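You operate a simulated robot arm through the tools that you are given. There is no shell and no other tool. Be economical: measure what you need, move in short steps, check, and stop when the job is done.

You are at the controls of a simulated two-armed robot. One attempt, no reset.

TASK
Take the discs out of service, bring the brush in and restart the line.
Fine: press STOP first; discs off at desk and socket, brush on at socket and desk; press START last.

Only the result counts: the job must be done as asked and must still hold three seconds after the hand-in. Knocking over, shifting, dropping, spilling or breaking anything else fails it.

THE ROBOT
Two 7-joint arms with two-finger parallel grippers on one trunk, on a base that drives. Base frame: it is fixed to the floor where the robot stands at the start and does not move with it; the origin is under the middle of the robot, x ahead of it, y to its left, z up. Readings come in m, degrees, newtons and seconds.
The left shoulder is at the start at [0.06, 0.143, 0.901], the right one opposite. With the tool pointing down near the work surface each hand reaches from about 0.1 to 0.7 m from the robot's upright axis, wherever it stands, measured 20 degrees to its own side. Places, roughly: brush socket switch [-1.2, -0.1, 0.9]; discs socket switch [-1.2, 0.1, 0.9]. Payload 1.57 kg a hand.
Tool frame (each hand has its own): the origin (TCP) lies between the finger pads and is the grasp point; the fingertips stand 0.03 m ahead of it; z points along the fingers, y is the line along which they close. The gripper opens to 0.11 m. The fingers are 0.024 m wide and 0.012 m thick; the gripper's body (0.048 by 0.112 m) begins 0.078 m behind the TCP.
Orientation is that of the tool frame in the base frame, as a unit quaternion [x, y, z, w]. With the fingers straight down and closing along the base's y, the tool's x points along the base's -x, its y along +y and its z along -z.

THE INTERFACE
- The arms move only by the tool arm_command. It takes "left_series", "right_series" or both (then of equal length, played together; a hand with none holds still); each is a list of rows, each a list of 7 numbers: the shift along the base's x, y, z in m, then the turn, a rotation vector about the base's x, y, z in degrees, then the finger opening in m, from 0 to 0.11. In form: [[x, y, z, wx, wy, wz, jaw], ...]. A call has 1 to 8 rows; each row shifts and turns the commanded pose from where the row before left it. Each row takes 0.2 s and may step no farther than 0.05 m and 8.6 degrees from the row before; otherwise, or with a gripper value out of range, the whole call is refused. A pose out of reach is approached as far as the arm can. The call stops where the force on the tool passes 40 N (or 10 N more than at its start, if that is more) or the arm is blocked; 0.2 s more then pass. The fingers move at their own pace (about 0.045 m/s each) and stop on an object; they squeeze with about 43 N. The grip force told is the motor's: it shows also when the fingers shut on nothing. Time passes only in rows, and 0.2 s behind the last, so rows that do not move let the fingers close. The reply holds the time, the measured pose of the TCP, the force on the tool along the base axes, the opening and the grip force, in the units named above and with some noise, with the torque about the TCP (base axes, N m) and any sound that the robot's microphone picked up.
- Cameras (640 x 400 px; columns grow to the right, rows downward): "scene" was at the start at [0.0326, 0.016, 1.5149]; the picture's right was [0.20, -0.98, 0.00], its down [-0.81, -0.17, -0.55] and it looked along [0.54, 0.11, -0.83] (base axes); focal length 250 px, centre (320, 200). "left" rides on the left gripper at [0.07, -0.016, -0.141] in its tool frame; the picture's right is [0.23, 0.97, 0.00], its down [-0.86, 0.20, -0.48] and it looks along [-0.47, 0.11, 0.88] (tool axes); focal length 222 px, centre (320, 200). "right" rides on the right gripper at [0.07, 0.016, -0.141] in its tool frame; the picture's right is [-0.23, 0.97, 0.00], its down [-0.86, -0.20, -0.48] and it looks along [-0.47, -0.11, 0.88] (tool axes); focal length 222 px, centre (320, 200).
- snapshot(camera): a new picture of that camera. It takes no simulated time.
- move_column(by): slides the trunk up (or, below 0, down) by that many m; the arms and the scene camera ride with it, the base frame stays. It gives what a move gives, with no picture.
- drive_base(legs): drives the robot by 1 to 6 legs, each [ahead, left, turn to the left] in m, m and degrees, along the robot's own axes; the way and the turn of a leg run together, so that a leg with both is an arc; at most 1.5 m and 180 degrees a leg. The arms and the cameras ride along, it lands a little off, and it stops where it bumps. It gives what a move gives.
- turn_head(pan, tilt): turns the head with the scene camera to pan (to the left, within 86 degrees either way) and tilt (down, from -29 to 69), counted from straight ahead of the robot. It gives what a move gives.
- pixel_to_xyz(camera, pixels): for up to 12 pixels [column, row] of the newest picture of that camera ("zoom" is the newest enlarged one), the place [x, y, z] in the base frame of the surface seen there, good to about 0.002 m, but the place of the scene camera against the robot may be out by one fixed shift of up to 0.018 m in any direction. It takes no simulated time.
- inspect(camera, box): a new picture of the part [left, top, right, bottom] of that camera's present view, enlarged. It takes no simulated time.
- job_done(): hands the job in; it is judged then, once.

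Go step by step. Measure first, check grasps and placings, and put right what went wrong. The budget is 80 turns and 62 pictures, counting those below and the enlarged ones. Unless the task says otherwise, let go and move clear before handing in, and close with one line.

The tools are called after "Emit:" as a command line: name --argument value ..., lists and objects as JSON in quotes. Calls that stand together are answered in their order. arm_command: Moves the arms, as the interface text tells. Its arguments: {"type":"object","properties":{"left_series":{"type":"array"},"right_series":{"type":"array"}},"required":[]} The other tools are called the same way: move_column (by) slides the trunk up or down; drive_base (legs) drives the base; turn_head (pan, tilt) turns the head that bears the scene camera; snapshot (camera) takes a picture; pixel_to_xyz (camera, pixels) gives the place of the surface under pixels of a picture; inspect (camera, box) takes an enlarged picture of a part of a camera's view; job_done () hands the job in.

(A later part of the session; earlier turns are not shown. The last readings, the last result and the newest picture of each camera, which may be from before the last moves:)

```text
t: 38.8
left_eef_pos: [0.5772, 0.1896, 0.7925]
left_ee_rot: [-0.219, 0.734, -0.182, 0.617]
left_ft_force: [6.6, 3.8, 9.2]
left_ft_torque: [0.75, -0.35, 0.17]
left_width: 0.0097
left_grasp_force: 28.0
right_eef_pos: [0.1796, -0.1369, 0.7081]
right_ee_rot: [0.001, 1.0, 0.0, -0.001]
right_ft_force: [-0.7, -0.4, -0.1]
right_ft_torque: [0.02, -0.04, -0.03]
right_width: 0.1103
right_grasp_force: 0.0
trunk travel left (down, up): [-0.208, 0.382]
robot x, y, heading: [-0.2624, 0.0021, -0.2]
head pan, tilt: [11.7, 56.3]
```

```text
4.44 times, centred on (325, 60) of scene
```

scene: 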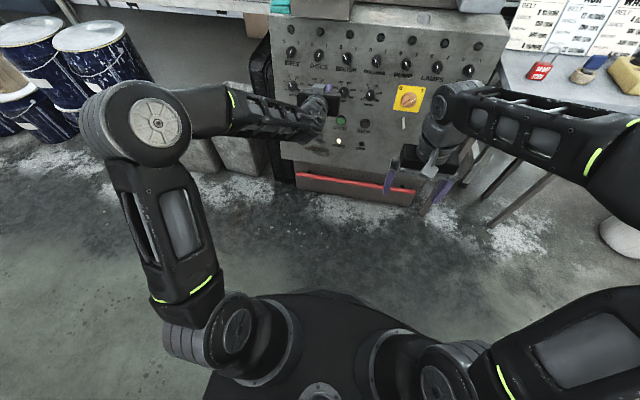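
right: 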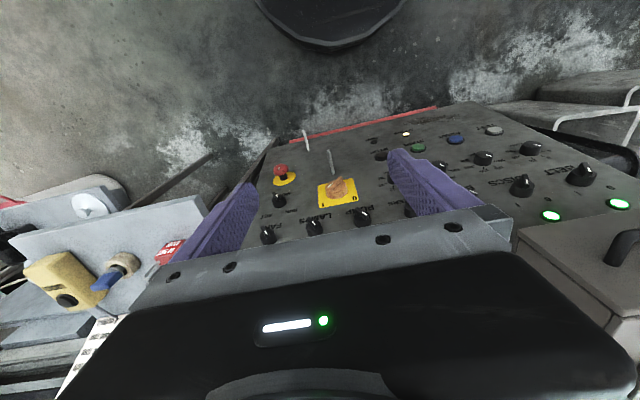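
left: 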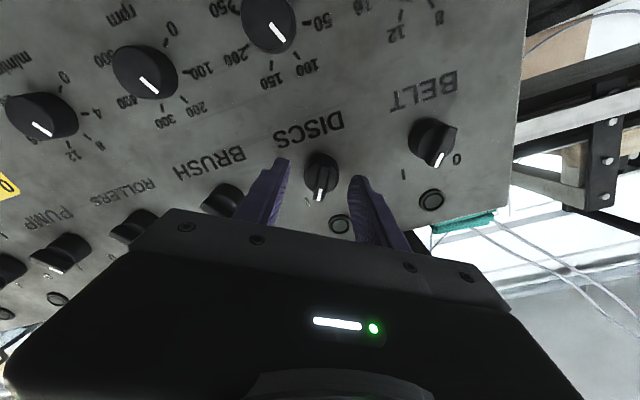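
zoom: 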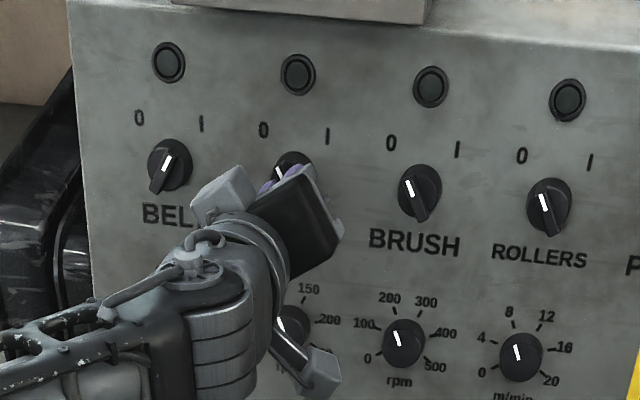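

The torque rose to 0.75 N m (end stop) and the mark now points toward 0. I let go and back off to check.

Emit:
arm_command --left_series '[[0, 0, 0, 0, 0, 0, 0.05], [0, 0, 0, 0, 0, 0, 0.05], [0, 0, 0, 0, 0, 0, 0.05], [-0.02, 0, 0.0035, 0, 0, 0, 0.05], [-0.04, 0, 0.007, 0, 0, 0, 0.05], [-0.045, 0, 0.007, 0, 0, 0, 0.05], [-0.02, 0, 0, 0, 0, 0, 0.05]]'

Emit:
snapshot --camera "left"

```text
t: 40.4
left_eef_pos: [0.4511, 0.189, 0.8091]
left_ee_rot: [-0.219, 0.734, -0.181, 0.617]
left_ft_force: [-0.7, -0.5, 0.1]
left_ft_torque: [0.0, -0.03, 0.03]
left_width: 0.0498
left_grasp_force: 0.1
right_eef_pos: [0.179, -0.1363, 0.7086]
right_ee_rot: [0.002, 1.0, 0.0, -0.001]
right_ft_force: [-0.1, 0.1, -0.9]
right_ft_torque: [0.01, 0.05, 0.01]
right_width: 0.11
right_grasp_force: 0.0
trunk travel left (down, up): [-0.208, 0.382]
robot x, y, heading: [-0.2604, 0.0018, -0.1]
head pan, tilt: [11.7, 56.3]
```

```text
35 pictures are left
```

left: 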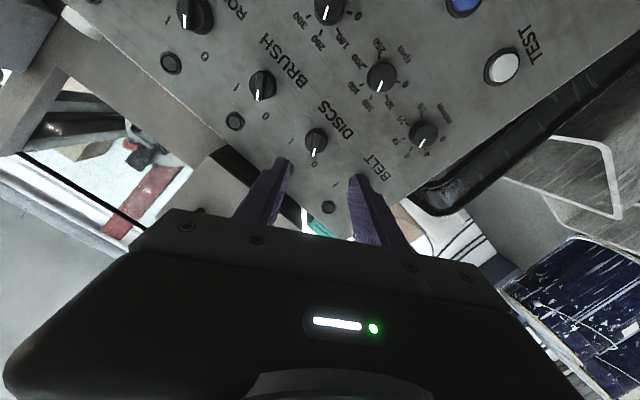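

DISCS' mark at (315,148) now points to 0, parallel to BRUSH's off position. Next the sockets behind; I look left and right before turning.

Emit:
turn_head --pan 86 --tilt 35

Emit:
snapshot --camera "scene"

Emit:
turn_head --pan -86 --tilt 35

Emit:
snapshot --camera "scene"

```text
t: 41.9
left_eef_pos: [0.4523, 0.1913, 0.8094]
left_ee_rot: [-0.219, 0.734, -0.181, 0.617]
left_ft_force: [-0.3, -0.3, -0.6]
left_ft_torque: [0.01, 0.01, 0.03]
left_width: 0.0502
left_grasp_force: 0.0
right_eef_pos: [0.1807, -0.1364, 0.7089]
right_ee_rot: [0.0, 1.0, 0.0, -0.001]
right_ft_force: [0.7, 0.5, 0.6]
right_ft_torque: [-0.02, 0.03, 0.04]
right_width: 0.1101
right_grasp_force: 0.0
trunk travel left (down, up): [-0.208, 0.382]
robot x, y, heading: [-0.2634, 0.003, -0.1]
head pan, tilt: [85.9, 35.0]
```

```text
34 pictures are left
```

scene: 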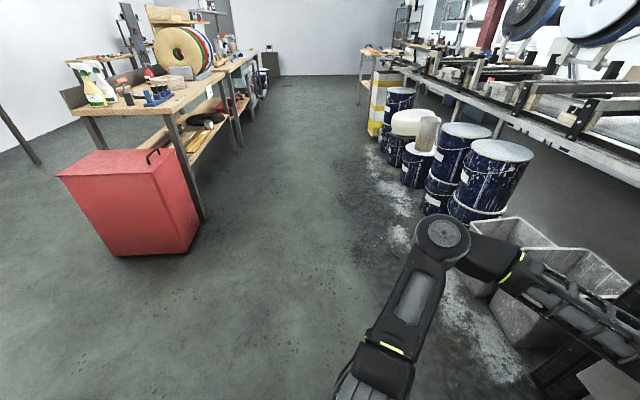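

```text
t: 44.5
left_eef_pos: [0.4518, 0.1896, 0.8093]
left_ee_rot: [-0.218, 0.734, -0.182, 0.617]
left_ft_force: [0.8, 0.1, 0.9]
left_ft_torque: [0.01, 0.0, 0.02]
left_width: 0.0502
left_grasp_force: 0.0
right_eef_pos: [0.1793, -0.1373, 0.7082]
right_ee_rot: [0.001, 1.0, -0.001, -0.001]
right_ft_force: [-0.6, 0.2, -0.1]
right_ft_torque: [0.0, 0.02, 0.01]
right_width: 0.1099
right_grasp_force: 0.0
trunk travel left (down, up): [-0.208, 0.382]
robot x, y, heading: [-0.2625, -0.0007, -0.1]
head pan, tilt: [-85.9, 35.0]
```

```text
33 pictures are left
```

scene: 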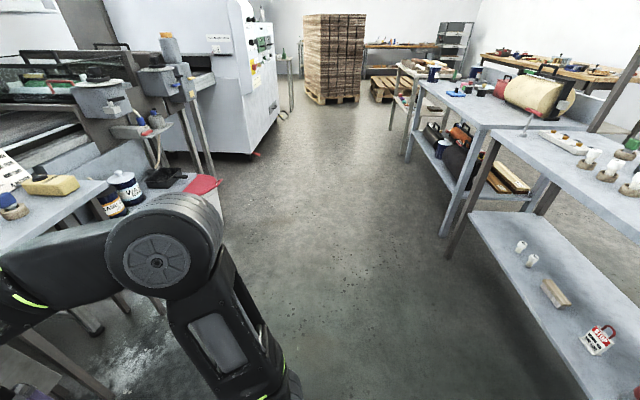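

The left side is clear for a left turn. I unroll the hand, close it, and tuck it back and up, then turn 80 degrees left and look at the rear.

Emit:
arm_command --left_series '[[-0.03, 0, 0.02, 7.9, 0, -1.36, 0.0], [-0.03, 0, 0.02, 7.9, 0, -1.36, 0.0], [-0.03, 0, 0.02, 7.9, 0, -1.36, 0.0], [-0.03, 0, 0.02, 7.9, 0, -1.36, 0.0], [0, 0, 0, 1.5, 0, 0, 0.0]]'

Emit:
drive_base --legs '[[0, 0, 80]]'

Emit:
turn_head --pan 80 --tilt 35

Emit:
snapshot --camera "scene"

```text
t: 45.7
left_eef_pos: [0.3318, 0.1882, 0.8877]
left_ee_rot: [0.001, 0.765, 0.007, 0.644]
left_ft_force: [0.6, -0.7, 0.0]
left_ft_torque: [0.02, 0.01, -0.02]
left_width: 0.0001
left_grasp_force: 21.6
right_eef_pos: [0.1809, -0.1364, 0.7082]
right_ee_rot: [0.002, 1.0, 0.0, -0.001]
right_ft_force: [-0.6, -0.4, 0.2]
right_ft_torque: [-0.02, -0.02, 0.02]
right_width: 0.1099
right_grasp_force: 0.0
trunk travel left (down, up): [-0.208, 0.382]
robot x, y, heading: [-0.2571, 0.0009, -0.4]
head pan, tilt: [-85.9, 35.0]
```

```text
t: 49.5
left_eef_pos: [-0.3354, 0.6178, 0.888]
left_ee_rot: [-0.487, 0.59, 0.415, 0.492]
left_ft_force: [0.6, -0.1, -0.5]
left_ft_torque: [0.01, 0.01, 0.01]
left_width: 0.0001
left_grasp_force: 21.8
right_eef_pos: [-0.0441, 0.4079, 0.709]
right_ee_rot: [-0.637, 0.771, 0.0, -0.001]
right_ft_force: [-0.3, 0.2, 0.0]
right_ft_torque: [-0.01, 0.01, 0.02]
right_width: 0.11
right_grasp_force: 0.0
trunk travel left (down, up): [-0.208, 0.382]
robot x, y, heading: [-0.2586, 0.004, 79.0]
head pan, tilt: [-85.9, 35.0]
```

```text
t: 52.0
left_eef_pos: [-0.3357, 0.618, 0.8877]
left_ee_rot: [-0.487, 0.59, 0.415, 0.492]
left_ft_force: [-0.1, 0.3, 0.8]
left_ft_torque: [0.02, -0.02, 0.0]
left_width: 0.0
left_grasp_force: 21.9
right_eef_pos: [-0.0443, 0.4077, 0.7091]
right_ee_rot: [-0.637, 0.771, -0.001, 0.0]
right_ft_force: [0.5, -0.1, 1.3]
right_ft_torque: [0.0, -0.01, 0.0]
right_width: 0.1101
right_grasp_force: 0.0
trunk travel left (down, up): [-0.208, 0.382]
robot x, y, heading: [-0.2609, -0.0033, 79.0]
head pan, tilt: [80.0, 35.0]
```

```text
32 pictures are left
```

scene: 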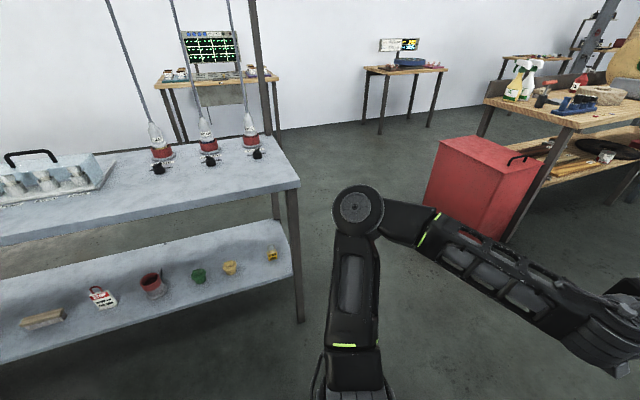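

Three hanging sockets with red bands and black switches are at (160,150), (208,150), (254,150), over the bench edge. I enlarge and measure them.

Emit:
inspect --camera "scene" --box '[135, 105, 285, 200]'

Emit:
pixel_to_xyz --camera "scene" --pixels '[[162, 154], [160, 168], [210, 147], [211, 159], [250, 142], [256, 153], [150, 235], [280, 200], [297, 178], [254, 55]]'

```text
4.21 times, centred on (210, 152) of scene
```

zoom: 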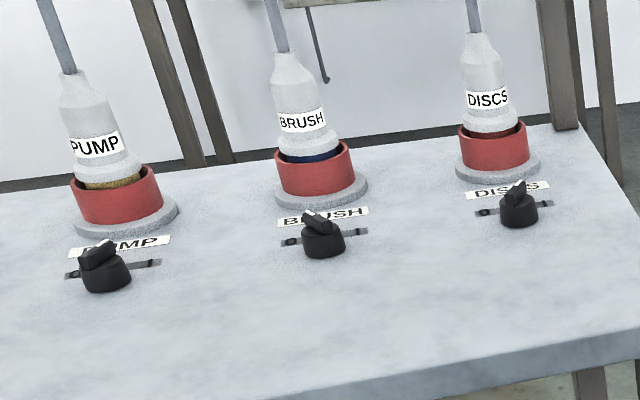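

```text
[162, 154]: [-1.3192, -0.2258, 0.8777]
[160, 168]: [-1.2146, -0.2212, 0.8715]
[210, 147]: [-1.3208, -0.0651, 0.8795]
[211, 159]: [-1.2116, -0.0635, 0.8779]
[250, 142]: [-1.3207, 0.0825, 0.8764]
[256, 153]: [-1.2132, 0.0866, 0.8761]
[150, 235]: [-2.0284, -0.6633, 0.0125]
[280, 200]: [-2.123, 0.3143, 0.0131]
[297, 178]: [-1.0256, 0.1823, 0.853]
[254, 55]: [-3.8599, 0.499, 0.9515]
```

The socket switches are rotary knobs standing on the bench top (z about 0.85, near x -1.21; DISCS y≈0.085, BRUSH y≈-0.065), so the right hand, already pointing down, suits. I raise the trunk and finish the turn.

Emit:
move_column --by 0.33

Emit:
drive_base --legs '[[0, 0, 101]]'

```text
t: 55.3
left_eef_pos: [-0.3373, 0.6171, 1.218]
left_ee_rot: [-0.487, 0.59, 0.415, 0.493]
left_ft_force: [-0.4, -1.1, -0.1]
left_ft_torque: [-0.03, 0.0, 0.0]
left_width: 0.0002
left_grasp_force: 21.4
right_eef_pos: [-0.0438, 0.4079, 1.0392]
right_ee_rot: [-0.637, 0.771, 0.0, -0.001]
right_ft_force: [0.0, -0.6, -0.2]
right_ft_torque: [-0.04, 0.0, 0.01]
right_width: 0.1103
right_grasp_force: 0.0
trunk travel left (down, up): [-0.538, 0.052]
robot x, y, heading: [-0.2565, 0.0034, 79.2]
head pan, tilt: [80.0, 35.0]
```

```text
t: 59.9
left_eef_pos: [-0.8522, -0.1907, 1.2168]
left_ee_rot: [0.766, 0.0, -0.643, 0.007]
left_ft_force: [0.1, -0.7, -0.1]
left_ft_torque: [0.01, -0.04, 0.0]
left_width: 0.0
left_grasp_force: 21.5
right_eef_pos: [-0.7016, 0.1346, 1.0389]
right_ee_rot: [1.0, 0.001, 0.0, -0.001]
right_ft_force: [0.5, 0.1, -1.1]
right_ft_torque: [0.01, 0.01, 0.02]
right_width: 0.11
right_grasp_force: 0.1
trunk travel left (down, up): [-0.538, 0.052]
robot x, y, heading: [-0.2602, 0.002, -180.0]
head pan, tilt: [80.0, 35.0]
```

Now facing the bench (heading 180). I fold the left hand back to pointing down and to the side, and point the head at the sockets.

Emit:
arm_command --left_series '[[0.0, -0.02, -0.01, 0, -8.3, 0, 0.0], [0.0, -0.02, -0.01, 0, -8.3, 0, 0.0], [0.02, -0.02, -0.01, 0, -8.3, 0, 0.0], [0.03, -0.02, -0.01, 0, -8.3, 0, 0.0], [0.03, -0.02, -0.01, 0, -8.3, 0, 0.0], [0.03, -0.02, -0.01, 0, -8.3, 0, 0.0], [0.03, -0.02, 0, 0, -8.3, 0, 0.0], [0.03, -0.02, 0, 0, -8.3, 0, 0.0]]'

Emit:
turn_head --pan 0 --tilt 45

Emit:
snapshot --camera "scene"

```text
t: 61.7
left_eef_pos: [-0.6813, -0.3494, 1.1581]
left_ee_rot: [0.993, -0.004, -0.119, 0.008]
left_ft_force: [-0.3, -0.5, -0.6]
left_ft_torque: [-0.01, -0.01, -0.04]
left_width: 0.0001
left_grasp_force: 21.3
right_eef_pos: [-0.7029, 0.136, 1.0392]
right_ee_rot: [1.0, 0.001, 0.001, 0.0]
right_ft_force: [0.0, 0.3, 0.6]
right_ft_torque: [-0.02, 0.01, -0.01]
right_width: 0.11
right_grasp_force: 0.0
trunk travel left (down, up): [-0.538, 0.052]
robot x, y, heading: [-0.2579, 0.0055, -179.6]
head pan, tilt: [80.0, 35.0]
```

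```text
t: 63.2
left_eef_pos: [-0.6808, -0.3506, 1.158]
left_ee_rot: [0.993, -0.002, -0.12, 0.007]
left_ft_force: [-1.0, -0.5, -0.9]
left_ft_torque: [0.02, -0.03, -0.01]
left_width: 0.0002
left_grasp_force: 21.3
right_eef_pos: [-0.7024, 0.1346, 1.0381]
right_ee_rot: [1.0, 0.001, 0.001, 0.001]
right_ft_force: [-0.6, -0.5, -0.8]
right_ft_torque: [0.0, -0.03, 0.02]
right_width: 0.1098
right_grasp_force: 0.1
trunk travel left (down, up): [-0.538, 0.052]
robot x, y, heading: [-0.2596, -0.0024, -179.8]
head pan, tilt: [0.0, 45.0]
```

```text
30 pictures are left
```

scene: 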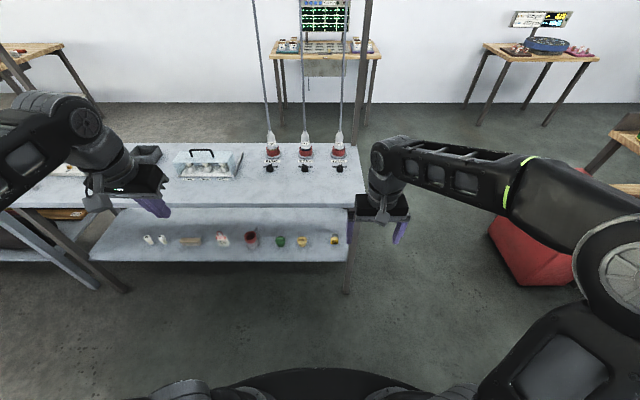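

The way ahead is clear. I drive 0.36 m ahead and 0.08 m left so the right hand comes to the switches.

Emit:
drive_base --legs '[[0.36, 0.08, 0]]'

Emit:
snapshot --camera "right"

Emit:
snapshot --camera "scene"

```text
t: 65.6
left_eef_pos: [-1.0416, -0.4308, 1.1588]
left_ee_rot: [0.993, -0.004, -0.119, 0.007]
left_ft_force: [-0.7, -0.6, -1.2]
left_ft_torque: [-0.03, -0.01, 0.03]
left_width: 0.0002
left_grasp_force: 20.9
right_eef_pos: [-1.0606, 0.0558, 1.039]
right_ee_rot: [1.0, 0.0, 0.001, 0.0]
right_ft_force: [0.4, 0.4, -0.6]
right_ft_torque: [0.0, -0.03, 0.0]
right_width: 0.1099
right_grasp_force: 0.1
trunk travel left (down, up): [-0.538, 0.052]
robot x, y, heading: [-0.621, -0.0824, -179.7]
head pan, tilt: [0.0, 45.0]
```

```text
29 pictures are left
```

right: 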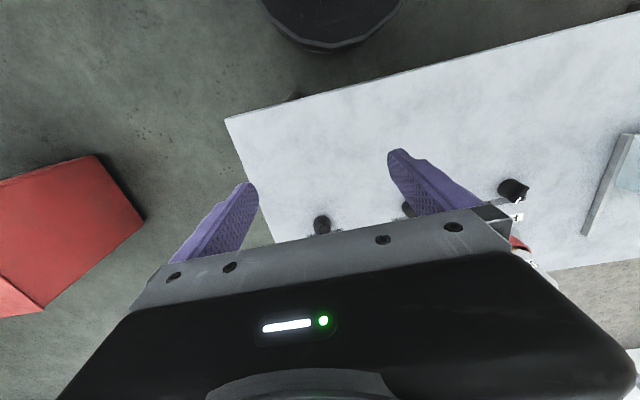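

```text
28 pictures are left
```

scene: 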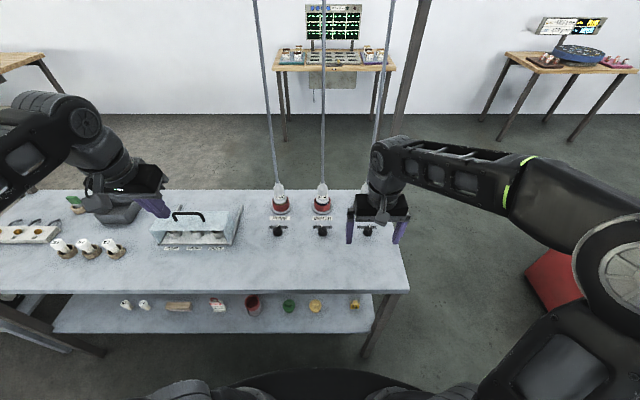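

DISCS' switch shows at (322,225) in the right picture and between the fingers in the scene; BRUSH at (322,231). I enlarge both.

Emit:
inspect --camera "scene" --box '[260, 185, 400, 265]'

Emit:
inspect --camera "right" --box '[280, 180, 440, 280]'

Emit:
pixel_to_xyz --camera "right" --pixels '[[322, 220], [322, 226], [322, 232], [300, 215], [408, 210], [350, 205], [332, 228]]'

```text
4.57 times, centred on (330, 225) of scene
```

zoom: 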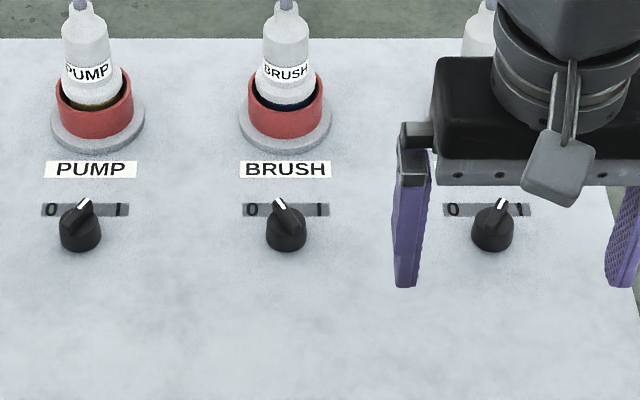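

```text
4.00 times, centred on (360, 230) of right
```

zoom: 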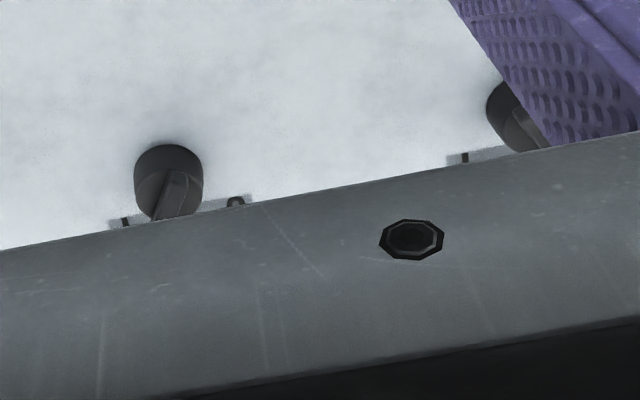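

```text
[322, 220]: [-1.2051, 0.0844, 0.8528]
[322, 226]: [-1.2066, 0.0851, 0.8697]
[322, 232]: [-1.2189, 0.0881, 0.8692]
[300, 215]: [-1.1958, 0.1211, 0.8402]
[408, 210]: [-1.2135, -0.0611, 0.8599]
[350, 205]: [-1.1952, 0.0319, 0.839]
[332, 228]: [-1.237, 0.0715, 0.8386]
```

DISCS' switch stands at I, BRUSH's at 0. Bench z is 0.839, knob top about 0.87. I bring the right hand forward above DISCS and roll it -30 degrees to match the bar.

Emit:
arm_command --right_series '[[-0.04, 0.01, 0, 0, 0, -7.5, 0.05], [-0.04, 0.01, 0, 0, 0, -7.5, 0.05], [-0.04, 0.01, -0.02, 0, 0, -7.5, 0.05], [-0.03, 0, -0.03, 0, 0, -7.5, 0.05], [0, 0, -0.03, 0, 0, 0, 0.05], [0, 0, 0, 0, 0, 0, 0.05]]'

Emit:
inspect --camera "right" --box '[240, 100, 400, 200]'

Emit:
snapshot --camera "scene"

```text
t: 67.0
left_eef_pos: [-1.0407, -0.4313, 1.1571]
left_ee_rot: [0.993, -0.005, -0.119, 0.007]
left_ft_force: [0.1, 0.3, 0.3]
left_ft_torque: [0.0, -0.01, 0.0]
left_width: 0.0
left_grasp_force: 20.8
right_eef_pos: [-1.2103, 0.0848, 0.9589]
right_ee_rot: [0.966, -0.259, 0.001, 0.0]
right_ft_force: [0.0, 0.5, -0.7]
right_ft_torque: [0.01, -0.02, 0.0]
right_width: 0.0502
right_grasp_force: 0.1
trunk travel left (down, up): [-0.538, 0.052]
robot x, y, heading: [-0.6205, -0.081, -179.8]
head pan, tilt: [0.0, 45.0]
```

```text
4.00 times, centred on (320, 150) of right
```

zoom: 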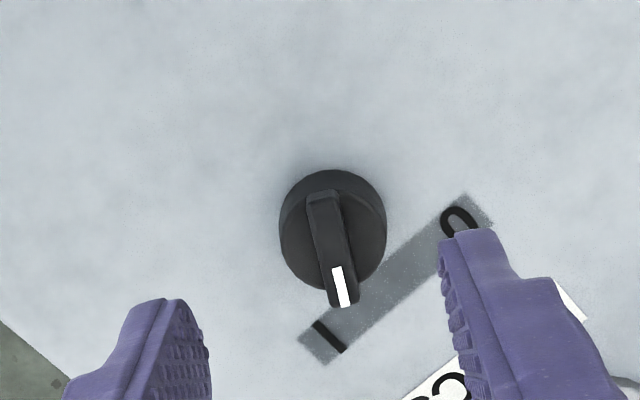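

```text
24 pictures are left
```

scene: 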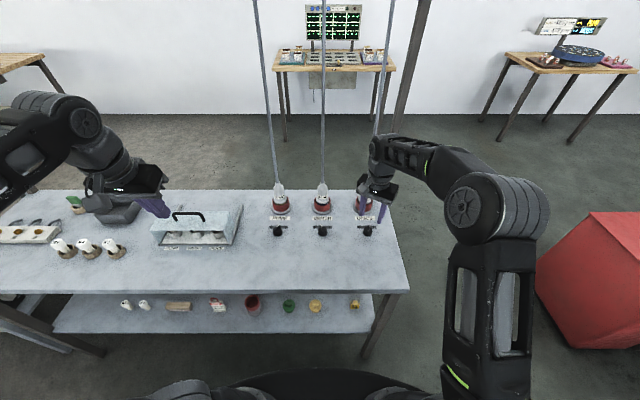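

The bar lies between the open fingers. I measure its centerline.

Emit:
pixel_to_xyz --camera "zoom" --pixels '[[320, 195], [324, 210], [328, 225], [332, 245], [337, 265], [341, 285], [344, 302], [310, 225], [348, 245], [290, 215], [380, 225], [460, 215]]'

```text
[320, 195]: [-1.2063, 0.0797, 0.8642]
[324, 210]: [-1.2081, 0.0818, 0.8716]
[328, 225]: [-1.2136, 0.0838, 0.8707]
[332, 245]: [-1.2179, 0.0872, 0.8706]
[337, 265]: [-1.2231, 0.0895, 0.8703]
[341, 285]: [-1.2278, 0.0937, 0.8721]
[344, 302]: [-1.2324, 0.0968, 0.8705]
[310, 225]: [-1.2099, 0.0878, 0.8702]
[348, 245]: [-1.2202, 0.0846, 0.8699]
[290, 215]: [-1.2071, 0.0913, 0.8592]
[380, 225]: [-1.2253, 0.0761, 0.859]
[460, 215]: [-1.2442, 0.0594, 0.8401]
```

Bar centre is [-1.2195, 0.0885], tilt 32 degrees, top z 0.871, base 0.859. I lower so the tips reach z 0.862.

Emit:
arm_command --right_series '[[-0.009, 0.004, -0.02, 0, 0, -2, 0.05], [0, 0, -0.025, 0, 0, 0, 0.05], [0, 0, -0.015, 0, 0, 0, 0.05], [0, 0, -0.006, 0, 0, 0, 0.05], [0, 0, 0, 0, 0, 0, 0.05]]'

Emit:
arm_command --right_series '[[0, 0, 0, 0, 0, 0, 0.0], [0, 0, 0, 0, 0, 0, 0.0], [0, 0, 0, 0, 0, 0, 0.0], [0, 0, 0, 0, 0, 0, 0.0]]'

```text
t: 68.2
left_eef_pos: [-1.0405, -0.4302, 1.1575]
left_ee_rot: [0.993, -0.004, -0.119, 0.008]
left_ft_force: [-1.4, 0.2, -0.4]
left_ft_torque: [0.01, 0.02, -0.02]
left_width: 0.0
left_grasp_force: 21.0
right_eef_pos: [-1.22, 0.0891, 0.8922]
right_ee_rot: [0.961, -0.276, 0.001, 0.0]
right_ft_force: [0.4, 0.6, -0.5]
right_ft_torque: [-0.02, 0.01, 0.0]
right_width: 0.0501
right_grasp_force: 0.1
trunk travel left (down, up): [-0.538, 0.052]
robot x, y, heading: [-0.6199, -0.0774, -179.7]
head pan, tilt: [0.0, 45.0]
```

```text
t: 69.2
left_eef_pos: [-1.04, -0.4314, 1.1571]
left_ee_rot: [0.993, -0.004, -0.12, 0.007]
left_ft_force: [0.5, -0.6, -0.6]
left_ft_torque: [-0.01, -0.02, -0.02]
left_width: 0.0
left_grasp_force: 21.3
right_eef_pos: [-1.2188, 0.0876, 0.8924]
right_ee_rot: [0.962, -0.274, 0.001, 0.0]
right_ft_force: [-2.2, -1.6, 0.2]
right_ft_torque: [-0.07, 0.02, 0.54]
right_width: 0.0094
right_grasp_force: 27.4
trunk travel left (down, up): [-0.538, 0.052]
robot x, y, heading: [-0.6172, -0.0804, -180.0]
head pan, tilt: [0.0, 45.0]
```

The 9 mm bar is held. I turn it +64 degrees about z toward 0.

Emit:
arm_command --right_series '[[0, 0, 0, 0, 0, 8, 0.0], [0, 0, 0, 0, 0, 8, 0.0], [0, 0, 0, 0, 0, 8, 0.0], [0, 0, 0, 0, 0, 8, 0.0], [0, 0, 0, 0, 0, 8, 0.0], [0, 0, 0, 0, 0, 8, 0.0], [0, 0, 0, 0, 0, 8, 0.0], [0, 0, 0, 0, 0, 8, 0.0]]'

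```text
t: 71.0
left_eef_pos: [-1.0406, -0.4304, 1.1579]
left_ee_rot: [0.993, -0.003, -0.119, 0.006]
left_ft_force: [0.0, 0.5, 0.1]
left_ft_torque: [-0.03, -0.01, -0.01]
left_width: 0.0
left_grasp_force: 21.3
right_eef_pos: [-1.2202, 0.0872, 0.8925]
right_ee_rot: [0.961, 0.277, 0.001, 0.0]
right_ft_force: [-3.3, -9.5, -2.7]
right_ft_torque: [-0.24, 0.29, -0.74]
right_width: 0.0094
right_grasp_force: 27.4
trunk travel left (down, up): [-0.538, 0.052]
robot x, y, heading: [-0.6174, -0.0835, -179.8]
head pan, tilt: [0.0, 45.0]
```

End stop felt (-0.74 N m). I release, lift, and move over BRUSH (0.15 m to the left), keeping this roll, which suits its off position.

Emit:
arm_command --right_series '[[0, 0, 0, 0, 0, 0, 0.05], [0, 0, 0, 0, 0, 0, 0.05], [0, 0, 0, 0, 0, 0, 0.05], [0, 0, 0.03, 0, 0, 0, 0.05], [0, 0, 0.036, 0, 0, 0, 0.05], [0.01, -0.04, 0, 0, 0, 0, 0.05], [0, -0.045, 0, 0, 0, 0, 0.05], [0, -0.045, 0, 0, 0, 0, 0.05]]'

Emit:
arm_command --right_series '[[0, -0.018, 0, 0, 0, 0, 0.05], [0, 0, 0, 0, 0, 0, 0.05]]'

Emit:
inspect --camera "right" --box '[240, 100, 400, 200]'

Emit:
inspect --camera "scene" --box '[260, 185, 400, 265]'

```text
t: 72.8
left_eef_pos: [-1.041, -0.4309, 1.1585]
left_ee_rot: [0.993, -0.004, -0.12, 0.006]
left_ft_force: [0.2, -0.7, -0.5]
left_ft_torque: [0.03, 0.0, 0.01]
left_width: 0.0
left_grasp_force: 21.2
right_eef_pos: [-1.2084, -0.0426, 0.959]
right_ee_rot: [0.961, 0.276, 0.0, -0.001]
right_ft_force: [0.0, -0.6, -0.4]
right_ft_torque: [0.0, 0.02, 0.01]
right_width: 0.0502
right_grasp_force: 0.0
trunk travel left (down, up): [-0.538, 0.052]
robot x, y, heading: [-0.6198, -0.0787, -179.9]
head pan, tilt: [0.0, 45.0]
```

```text
t: 73.4
left_eef_pos: [-1.0405, -0.4298, 1.1578]
left_ee_rot: [0.993, -0.004, -0.119, 0.007]
left_ft_force: [0.3, 0.7, 0.3]
left_ft_torque: [-0.01, -0.03, -0.01]
left_width: 0.0
left_grasp_force: 21.3
right_eef_pos: [-1.2089, -0.0591, 0.9583]
right_ee_rot: [0.961, 0.276, 0.0, -0.001]
right_ft_force: [-0.2, 0.4, -0.3]
right_ft_torque: [0.0, 0.02, 0.02]
right_width: 0.0502
right_grasp_force: 0.0
trunk travel left (down, up): [-0.538, 0.052]
robot x, y, heading: [-0.616, -0.082, -179.9]
head pan, tilt: [0.0, 45.0]
```

```text
4.00 times, centred on (320, 150) of right
```

zoom: 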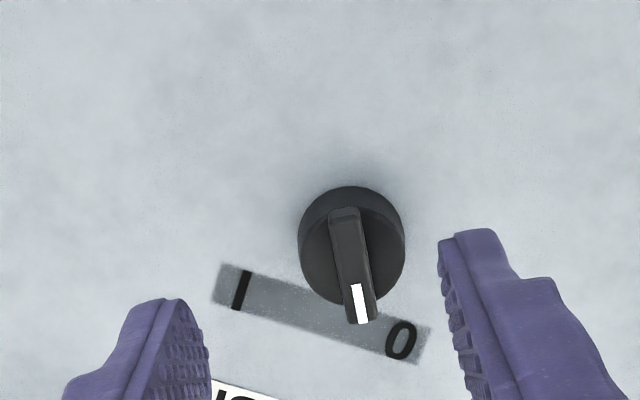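

```text
4.57 times, centred on (330, 225) of scene
```

zoom: 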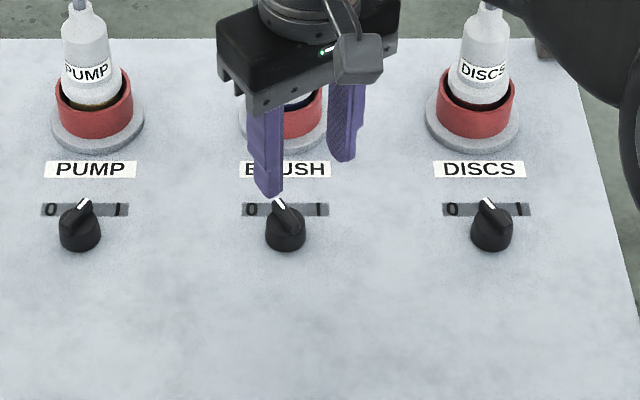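

DISCS' socket switch now stands at 0. I measure BRUSH's bar in the right picture.

Emit:
pixel_to_xyz --camera "right" --pixels '[[326, 153], [327, 158], [328, 164], [329, 170], [330, 177], [330.3, 179.5]]'

```text
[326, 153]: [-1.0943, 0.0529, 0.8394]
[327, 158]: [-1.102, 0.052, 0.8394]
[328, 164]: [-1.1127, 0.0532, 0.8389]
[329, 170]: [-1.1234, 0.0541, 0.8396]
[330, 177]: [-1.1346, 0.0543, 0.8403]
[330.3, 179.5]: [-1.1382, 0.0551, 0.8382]
```

That used the older picture; I take a fresh enlargement.

Emit:
inspect --camera "right" --box '[240, 100, 400, 200]'

Emit:
pixel_to_xyz --camera "zoom" --pixels '[[344, 212], [347, 232], [350, 252], [354, 272], [357, 292], [361, 318]]'

```text
4.00 times, centred on (320, 150) of right
```

zoom: 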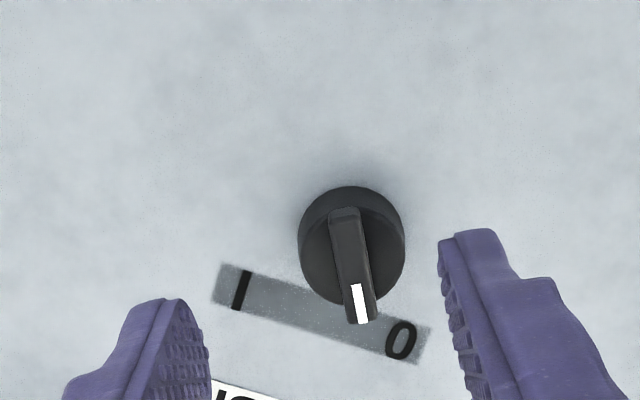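

```text
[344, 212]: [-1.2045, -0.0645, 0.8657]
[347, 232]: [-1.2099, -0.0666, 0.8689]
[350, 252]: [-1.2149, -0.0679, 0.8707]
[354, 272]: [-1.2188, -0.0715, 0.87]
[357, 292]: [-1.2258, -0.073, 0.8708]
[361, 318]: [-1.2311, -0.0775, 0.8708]
```

BRUSH's bar centre is about [-1.219, -0.071]. I lower onto it.

Emit:
arm_command --right_series '[[-0.01, -0.0115, -0.02, 0, 0, -2, 0.05], [0, 0, -0.025, 0, 0, 0, 0.05], [0, 0, -0.015, 0, 0, 0, 0.05], [0, 0, -0.006, 0, 0, 0, 0.05], [0, 0, 0, 0, 0, 0, 0.0], [0, 0, 0, 0, 0, 0, 0.0], [0, 0, 0, 0, 0, 0, 0.0], [0, 0, 0, 0, 0, 0, 0.0]]'

```text
t: 75.2
left_eef_pos: [-1.0402, -0.432, 1.1579]
left_ee_rot: [0.993, -0.004, -0.119, 0.007]
left_ft_force: [-0.1, -1.6, -0.6]
left_ft_torque: [0.01, 0.04, -0.05]
left_width: 0.0001
left_grasp_force: 21.4
right_eef_pos: [-1.2192, -0.0724, 0.8922]
right_ee_rot: [0.966, 0.259, 0.001, 0.0]
right_ft_force: [4.6, -5.2, -3.0]
right_ft_torque: [-0.29, 0.09, 0.0]
right_width: 0.0088
right_grasp_force: 28.0
trunk travel left (down, up): [-0.538, 0.052]
robot x, y, heading: [-0.6239, -0.0815, -180.1]
head pan, tilt: [0.0, 45.0]
```

Held at 9 mm. I turn -64 degrees about z, toward I.

Emit:
arm_command --right_series '[[0, 0, 0, 0, 0, -8, 0.0], [0, 0, 0, 0, 0, -8, 0.0], [0, 0, 0, 0, 0, -8, 0.0], [0, 0, 0, 0, 0, -8, 0.0], [0, 0, 0, 0, 0, -8, 0.0], [0, 0, 0, 0, 0, -8, 0.0], [0, 0, 0, 0, 0, -8, 0.0], [0, 0, 0, 0, 0, -6, 0.0]]'

```text
t: 77.0
left_eef_pos: [-1.0402, -0.4318, 1.1586]
left_ee_rot: [0.993, -0.004, -0.119, 0.007]
left_ft_force: [0.4, 0.6, 0.1]
left_ft_torque: [0.0, 0.04, -0.02]
left_width: 0.0
left_grasp_force: 21.4
right_eef_pos: [-1.219, -0.0731, 0.8921]
right_ee_rot: [0.961, -0.275, 0.001, 0.0]
right_ft_force: [5.9, -12.0, -6.8]
right_ft_torque: [-0.42, -0.17, 0.74]
right_width: 0.0093
right_grasp_force: 28.0
trunk travel left (down, up): [-0.538, 0.052]
robot x, y, heading: [-0.6204, -0.0799, -179.9]
head pan, tilt: [0.0, 45.0]
```

End stop felt (+0.74 N m). I release, lift straight up, and come back, unrolling.

Emit:
arm_command --right_series '[[0, 0, 0, 0, 0, 0, 0.05], [0, 0, 0, 0, 0, 0, 0.05], [0, 0, 0, 0, 0, 0, 0.05], [0, 0, 0.035, 0, 0, 0, 0.05], [0, 0, 0.045, 0, 0, 0, 0.05], [0.035, 0.02, 0.03, 0, 0, 8, 0.05], [0.04, 0.02, 0, 0, 0, 8, 0.05], [0.04, 0.02, 0, 0, 0, 8, 0.05]]'

Emit:
arm_command --right_series '[[0.035, 0.02, 0.03, 0, 0, 8, 0.05], [0, 0.04, 0.0, 0, 0, 0, 0.05], [0, 0, 0, 0, 0, 0, 0.05]]'

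Emit:
inspect --camera "scene" --box '[260, 185, 400, 265]'

```text
refused: row 6 steps farther than a row can; nothing moved
```

```text
refused: row 1 steps farther than a row can; nothing moved
```

```text
4.57 times, centred on (330, 225) of scene
```

zoom: 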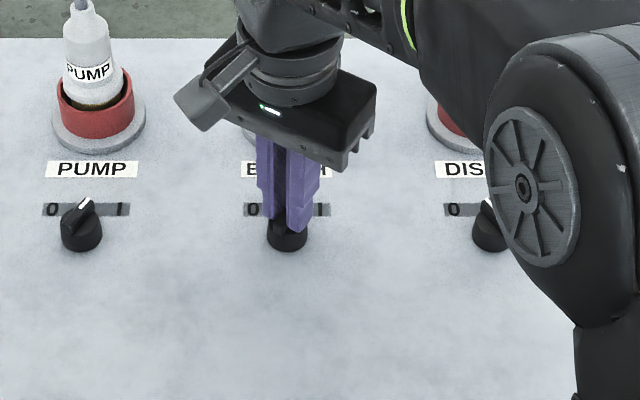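

Both calls were refused for step length (nothing moved). I redo them with smaller steps.

Emit:
arm_command --right_series '[[0, 0, 0, 0, 0, 0, 0.05], [0, 0, 0, 0, 0, 0, 0.05], [0, 0, 0, 0, 0, 0, 0.05], [0, 0, 0.03, 0, 0, 0, 0.05], [0, 0, 0.04, 0, 0, 0, 0.05], [0.03, 0.01, 0.02, 0, 0, 8, 0.05], [0.03, 0.01, 0.01, 0, 0, 8, 0.05], [0.03, 0.02, 0, 0, 0, 8, 0.05]]'

```text
t: 78.8
left_eef_pos: [-1.0391, -0.4306, 1.1585]
left_ee_rot: [0.993, -0.004, -0.12, 0.007]
left_ft_force: [0.7, -0.5, 0.1]
left_ft_torque: [0.03, 0.02, 0.0]
left_width: 0.0
left_grasp_force: 21.7
right_eef_pos: [-1.1277, -0.028, 0.9941]
right_ee_rot: [0.998, -0.068, 0.0, 0.0]
right_ft_force: [-0.6, -0.4, 0.4]
right_ft_torque: [-0.02, 0.03, -0.03]
right_width: 0.0502
right_grasp_force: 0.1
trunk travel left (down, up): [-0.538, 0.052]
robot x, y, heading: [-0.6199, -0.084, -180.0]
head pan, tilt: [0.0, 45.0]
```

Emit:
arm_command --right_series '[[0.03, 0.03, 0.01, 0, 0, 8, 0.05], [0.03, 0.035, 0.01, 0, 0, 0, 0.05], [0.02, 0.035, 0.01, 0, 0, 0, 0.05], [0.02, 0.02, 0, 0, 0, 0, 0.05]]'

Emit:
inspect --camera "scene" --box '[260, 185, 400, 265]'

```text
t: 79.8
left_eef_pos: [-1.0409, -0.431, 1.1581]
left_ee_rot: [0.993, -0.004, -0.12, 0.008]
left_ft_force: [-0.1, -0.2, 0.4]
left_ft_torque: [-0.02, 0.02, -0.01]
left_width: 0.0
left_grasp_force: 21.5
right_eef_pos: [-1.0274, 0.0889, 1.0236]
right_ee_rot: [1.0, 0.0, 0.001, 0.0]
right_ft_force: [0.1, -0.1, 0.6]
right_ft_torque: [-0.01, 0.05, -0.01]
right_width: 0.0501
right_grasp_force: 0.0
trunk travel left (down, up): [-0.538, 0.052]
robot x, y, heading: [-0.6229, -0.08, -179.8]
head pan, tilt: [0.0, 45.0]
```

```text
4.57 times, centred on (330, 225) of scene
```

zoom: 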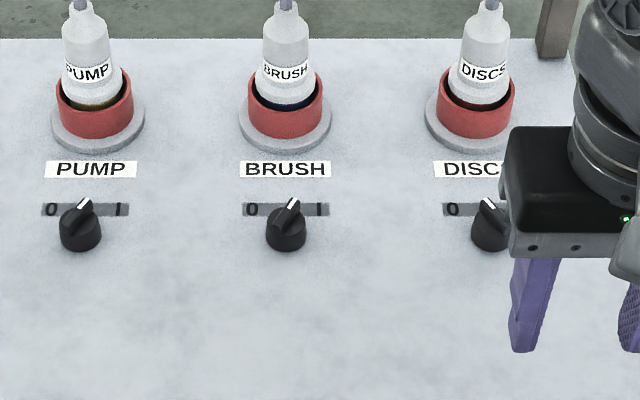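

BRUSH's socket is at I, DISCS' at 0. I back away from the bench and turn back to the panel.

Emit:
drive_base --legs '[[-0.36, -0.08, 0], [0, 0, -179.8]]'

```text
t: 89.5
left_eef_pos: [0.1636, 0.3498, 1.1573]
left_ee_rot: [0.005, 0.993, 0.007, 0.119]
left_ft_force: [0.7, 0.1, -0.1]
left_ft_torque: [-0.01, -0.06, -0.02]
left_width: 0.0002
left_grasp_force: 21.0
right_eef_pos: [0.1493, -0.1704, 1.0219]
right_ee_rot: [0.001, 1.0, -0.001, -0.001]
right_ft_force: [-0.4, 0.3, 0.4]
right_ft_torque: [0.0, 0.0, -0.01]
right_width: 0.0502
right_grasp_force: 0.0
trunk travel left (down, up): [-0.538, 0.052]
robot x, y, heading: [-0.261, -0.0004, -0.0]
head pan, tilt: [0.0, 45.0]
```

Back at the panel start place. I reverse the folding of the left hand to point it at the panel.

Emit:
arm_command --left_series '[[0.03, -0.02, 0, 0, -8.3, 0, 0.0], [0.03, -0.02, 0, 0, -8.3, 0, 0.0], [0.03, -0.02, 0.01, 0, -8.3, 0, 0.0], [0.03, -0.02, 0.01, 0, -8.3, 0, 0.0], [0.03, -0.02, 0.01, 0, -8.3, 0, 0.0], [0.02, -0.02, 0.01, 0, -8.3, 0, 0.0], [0, -0.02, 0.01, 0, -8.3, 0, 0.0], [0, -0.02, 0.01, 0, -8.3, 0, 0.0]]'

```text
t: 91.3
left_eef_pos: [0.3345, 0.1878, 1.2185]
left_ee_rot: [0.001, 0.765, 0.008, 0.644]
left_ft_force: [0.4, -0.4, -0.3]
left_ft_torque: [-0.01, 0.01, -0.02]
left_width: 0.0002
left_grasp_force: 21.3
right_eef_pos: [0.1507, -0.1702, 1.0227]
right_ee_rot: [0.001, 1.0, 0.0, -0.001]
right_ft_force: [-0.8, 0.3, 0.1]
right_ft_torque: [0.01, -0.03, -0.01]
right_width: 0.0502
right_grasp_force: 0.1
trunk travel left (down, up): [-0.538, 0.052]
robot x, y, heading: [-0.2608, 0.0005, -0.1]
head pan, tilt: [0.0, 45.0]
```

I lower the trunk 0.33 as before.

Emit:
move_column --by -0.33

```text
t: 94.6
left_eef_pos: [0.3337, 0.1901, 0.8882]
left_ee_rot: [0.001, 0.765, 0.009, 0.644]
left_ft_force: [0.8, 0.0, 0.5]
left_ft_torque: [0.02, 0.0, 0.02]
left_width: 0.0
left_grasp_force: 21.2
right_eef_pos: [0.1516, -0.1712, 0.6927]
right_ee_rot: [0.001, 1.0, 0.0, 0.0]
right_ft_force: [-0.4, -0.6, -0.7]
right_ft_torque: [0.03, -0.05, 0.02]
right_width: 0.0504
right_grasp_force: 0.1
trunk travel left (down, up): [-0.208, 0.382]
robot x, y, heading: [-0.2569, -0.0026, -0.0]
head pan, tilt: [0.0, 45.0]
```

Now the hand goes in front of the BRUSH knob (about [0.596, 0.097, 0.787]) with a -30 degree roll.

Emit:
arm_command --left_series '[[0.03, -0.02, -0.02, -7.4, 0, 1.27, 0.05], [0.03, -0.02, -0.02, -7.4, 0, 1.27, 0.05], [0.03, -0.02, -0.02, -7.4, 0, 1.27, 0.05], [0.03, -0.02, -0.015, -7.4, 0, 1.27, 0.05], [0.03, -0.014, -0.008, 0, 0, 0, 0.05], [0, 0, 0, 0, 0, 0, 0.05]]'

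Emit:
inspect --camera "left" --box '[240, 110, 400, 210]'

```text
t: 96.0
left_eef_pos: [0.4835, 0.0925, 0.8042]
left_ee_rot: [-0.197, 0.741, -0.159, 0.621]
left_ft_force: [-0.8, 0.4, 0.1]
left_ft_torque: [-0.01, -0.02, -0.02]
left_width: 0.0499
left_grasp_force: 0.1
right_eef_pos: [0.1508, -0.1711, 0.6925]
right_ee_rot: [0.002, 1.0, 0.0, -0.001]
right_ft_force: [0.1, -0.6, 0.1]
right_ft_torque: [-0.01, 0.02, 0.0]
right_width: 0.05
right_grasp_force: 0.0
trunk travel left (down, up): [-0.208, 0.382]
robot x, y, heading: [-0.2567, 0.0005, -0.1]
head pan, tilt: [0.0, 45.0]
```

```text
4.00 times, centred on (320, 160) of left
```

zoom: 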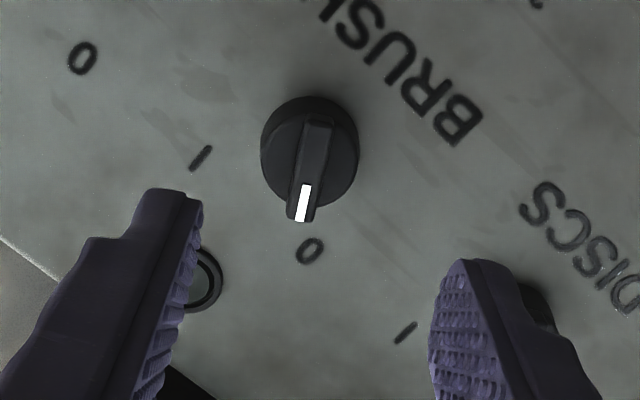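

The BRUSH bar (300-318, 125-218) stands at 0 between the fingers. I measure its centerline.

Emit:
pixel_to_xyz --camera "zoom" --pixels '[[317, 122], [314, 142], [310, 162], [307, 180], [303, 200], [300, 216]]'

```text
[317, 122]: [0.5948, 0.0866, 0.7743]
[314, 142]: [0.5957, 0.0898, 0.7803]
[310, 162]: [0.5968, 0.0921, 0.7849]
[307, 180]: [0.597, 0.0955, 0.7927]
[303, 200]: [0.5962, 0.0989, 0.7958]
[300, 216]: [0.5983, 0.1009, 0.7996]
```

Centre [0.596, 0.0935, 0.787], tilt 29.5 degrees. I advance over it and close.

Emit:
arm_command --left_series '[[0.03, 0.001, -0.005, 0, 0, 0, 0.05], [0.03, 0, -0.004, 0, 0, 0, 0.05], [0.022, 0, -0.003, 0, 0, 0, 0.05], [0.01, 0, -0.002, 0, 0, 0, 0.05], [0, 0, 0, 0, 0, 0, 0.0], [0, 0, 0, 0, 0, 0, 0.0], [0, 0, 0, 0, 0, 0, 0.0], [0, 0, 0, 0, 0, 0, 0.0]]'

```text
t: 97.8
left_eef_pos: [0.5757, 0.0927, 0.7904]
left_ee_rot: [-0.197, 0.741, -0.159, 0.622]
left_ft_force: [2.6, -3.2, 2.2]
left_ft_torque: [-0.04, 0.17, -0.32]
left_width: 0.0088
left_grasp_force: 27.3
right_eef_pos: [0.1496, -0.1715, 0.6924]
right_ee_rot: [0.002, 1.0, 0.0, -0.001]
right_ft_force: [-0.8, -0.4, -0.7]
right_ft_torque: [0.02, -0.01, 0.01]
right_width: 0.0501
right_grasp_force: 0.1
trunk travel left (down, up): [-0.208, 0.382]
robot x, y, heading: [-0.26, -0.0025, 0.0]
head pan, tilt: [0.0, 45.0]
```

Held. I turn +64 degrees about the panel normal toward I.

Emit:
arm_command --left_series '[[0, 0, 0, 7.9, 0, -1.36, 0.0], [0, 0, 0, 7.9, 0, -1.36, 0.0], [0, 0, 0, 7.9, 0, -1.36, 0.0], [0, 0, 0, 7.9, 0, -1.36, 0.0], [0, 0, 0, 7.9, 0, -1.36, 0.0], [0, 0, 0, 7.9, 0, -1.36, 0.0], [0, 0, 0, 7.9, 0, -1.36, 0.0], [0, 0, 0, 7.9, 0, -1.36, 0.0]]'

```text
t: 99.6
left_eef_pos: [0.5746, 0.0973, 0.79]
left_ee_rot: [0.224, 0.729, 0.197, 0.616]
left_ft_force: [-16.3, 4.7, -4.8]
left_ft_torque: [-0.74, 0.66, 0.31]
left_width: 0.0107
left_grasp_force: 28.6
right_eef_pos: [0.1486, -0.1705, 0.6925]
right_ee_rot: [0.001, 1.0, 0.0, 0.0]
right_ft_force: [0.2, -1.0, -0.6]
right_ft_torque: [0.02, -0.01, 0.03]
right_width: 0.0503
right_grasp_force: 0.1
trunk travel left (down, up): [-0.208, 0.382]
robot x, y, heading: [-0.2598, -0.0015, -0.1]
head pan, tilt: [0.0, 45.0]
```

End stop felt. I release, back straight off and check.

Emit:
arm_command --left_series '[[0, 0, 0, 0, 0, 0, 0.05], [0, 0, 0, 0, 0, 0, 0.05], [0, 0, 0, 0, 0, 0, 0.05], [-0.02, 0, 0.0035, 0, 0, 0, 0.05], [-0.04, 0, 0.007, 0, 0, 0, 0.05], [-0.04, 0, 0.007, 0, 0, 0, 0.05], [0, 0, 0, 0, 0, 0, 0.05]]'

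Emit:
snapshot --camera "left"

```text
t: 101.2
left_eef_pos: [0.4764, 0.096, 0.8079]
left_ee_rot: [0.224, 0.729, 0.197, 0.616]
left_ft_force: [-0.2, 0.5, 0.4]
left_ft_torque: [0.01, 0.03, 0.0]
left_width: 0.0503
left_grasp_force: 0.1
right_eef_pos: [0.1504, -0.1711, 0.6926]
right_ee_rot: [0.002, 1.0, 0.0, 0.0]
right_ft_force: [0.5, -0.2, 1.1]
right_ft_torque: [0.0, -0.01, -0.01]
right_width: 0.05
right_grasp_force: 0.0
trunk travel left (down, up): [-0.208, 0.382]
robot x, y, heading: [-0.2599, -0.0023, -0.2]
head pan, tilt: [0.0, 45.0]
```

```text
17 pictures are left
```

left: 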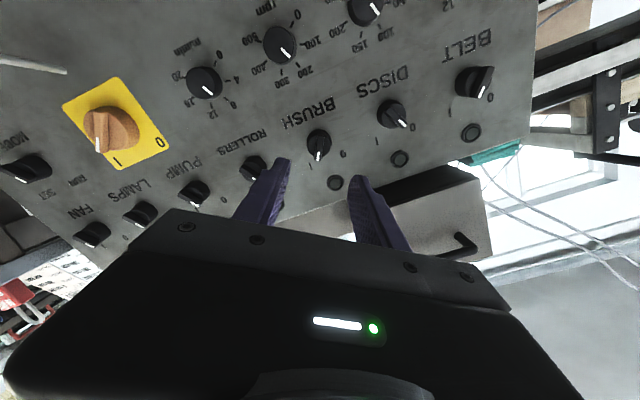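

BRUSH's mark (318,152) now points to I and DISCS' (400,120) to 0. I close the fingers, unroll, and descend in front of START.

Emit:
arm_command --left_series '[[0, 0, -0.02, -8.2, 0, 1.4, 0.0], [0, 0, -0.03, -8.2, 0, 1.4, 0.0], [0, 0, -0.03, -8.2, 0, 1.4, 0.0], [0, 0, -0.03, -8.2, 0, 1.4, 0.0], [0, 0, -0.03, 0, 0, 0, 0.0], [0, 0, -0.03, 0, 0, 0, 0.0], [0, 0, -0.03, 0, 0, 0, 0.0], [0, 0, -0.03, 0, 0, 0, 0.0]]'

Emit:
snapshot --camera "left"

```text
t: 103.0
left_eef_pos: [0.4756, 0.0963, 0.5796]
left_ee_rot: [0.006, 0.765, 0.013, 0.644]
left_ft_force: [-0.3, 0.6, 0.1]
left_ft_torque: [0.01, 0.03, 0.01]
left_width: 0.0
left_grasp_force: 21.8
right_eef_pos: [0.1502, -0.1707, 0.6933]
right_ee_rot: [0.001, 1.0, 0.0, -0.001]
right_ft_force: [-0.3, 0.4, 0.6]
right_ft_torque: [0.02, -0.02, 0.02]
right_width: 0.0502
right_grasp_force: 0.1
trunk travel left (down, up): [-0.208, 0.382]
robot x, y, heading: [-0.2565, 0.0003, -0.4]
head pan, tilt: [0.0, 45.0]
```

```text
16 pictures are left
```

left: 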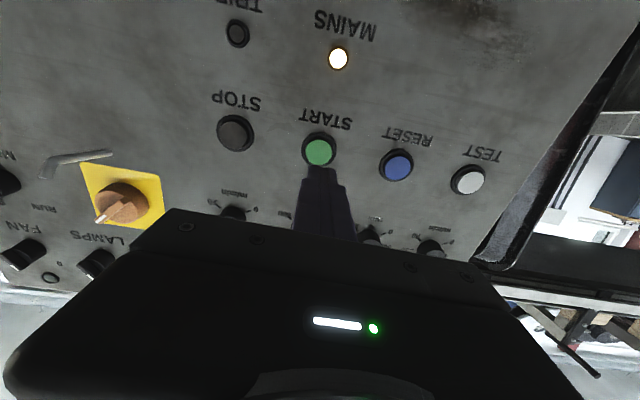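

START (319,152) is straight above the fingertip in the picture. I verify its place.

Emit:
pixel_to_xyz --camera "left" --pixels '[[319, 152], [319, 145], [319, 158], [311, 152], [328, 152]]'

```text
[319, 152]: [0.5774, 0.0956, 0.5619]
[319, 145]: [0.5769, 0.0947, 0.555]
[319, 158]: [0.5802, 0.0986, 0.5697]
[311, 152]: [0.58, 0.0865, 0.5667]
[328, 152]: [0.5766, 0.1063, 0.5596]
```

Centre [0.578, 0.096, 0.562]. I line up and press along the normal.

Emit:
arm_command --left_series '[[0.03, 0, -0.006, 0, 0, 0, 0.0], [0.025, 0, -0.004, 0, 0, 0, 0.0], [0.01, 0, -0.0017, 0, 0, 0, 0.0], [0.006, 0, -0.001, 0, 0, 0, 0.0], [0.005, 0, -0.001, 0, 0, 0, 0.0], [0.004, 0, -0.0007, 0, 0, 0, 0.0], [0.004, 0, -0.0007, 0, 0, 0, 0.0]]'

```text
t: 104.6
left_eef_pos: [0.5582, 0.0955, 0.5644]
left_ee_rot: [0.007, 0.765, 0.013, 0.643]
left_ft_force: [-32.8, 0.8, 7.9]
left_ft_torque: [-0.02, 0.18, -0.05]
left_width: 0.0001
left_grasp_force: 21.1
right_eef_pos: [0.147, -0.171, 0.694]
right_ee_rot: [0.0, 1.0, 0.0, 0.0]
right_ft_force: [0.0, -0.7, 0.0]
right_ft_torque: [-0.02, 0.01, 0.0]
right_width: 0.0504
right_grasp_force: 0.0
trunk travel left (down, up): [-0.208, 0.382]
robot x, y, heading: [-0.2595, 0.0013, -0.2]
head pan, tilt: [0.0, 45.0]
heard: click
```

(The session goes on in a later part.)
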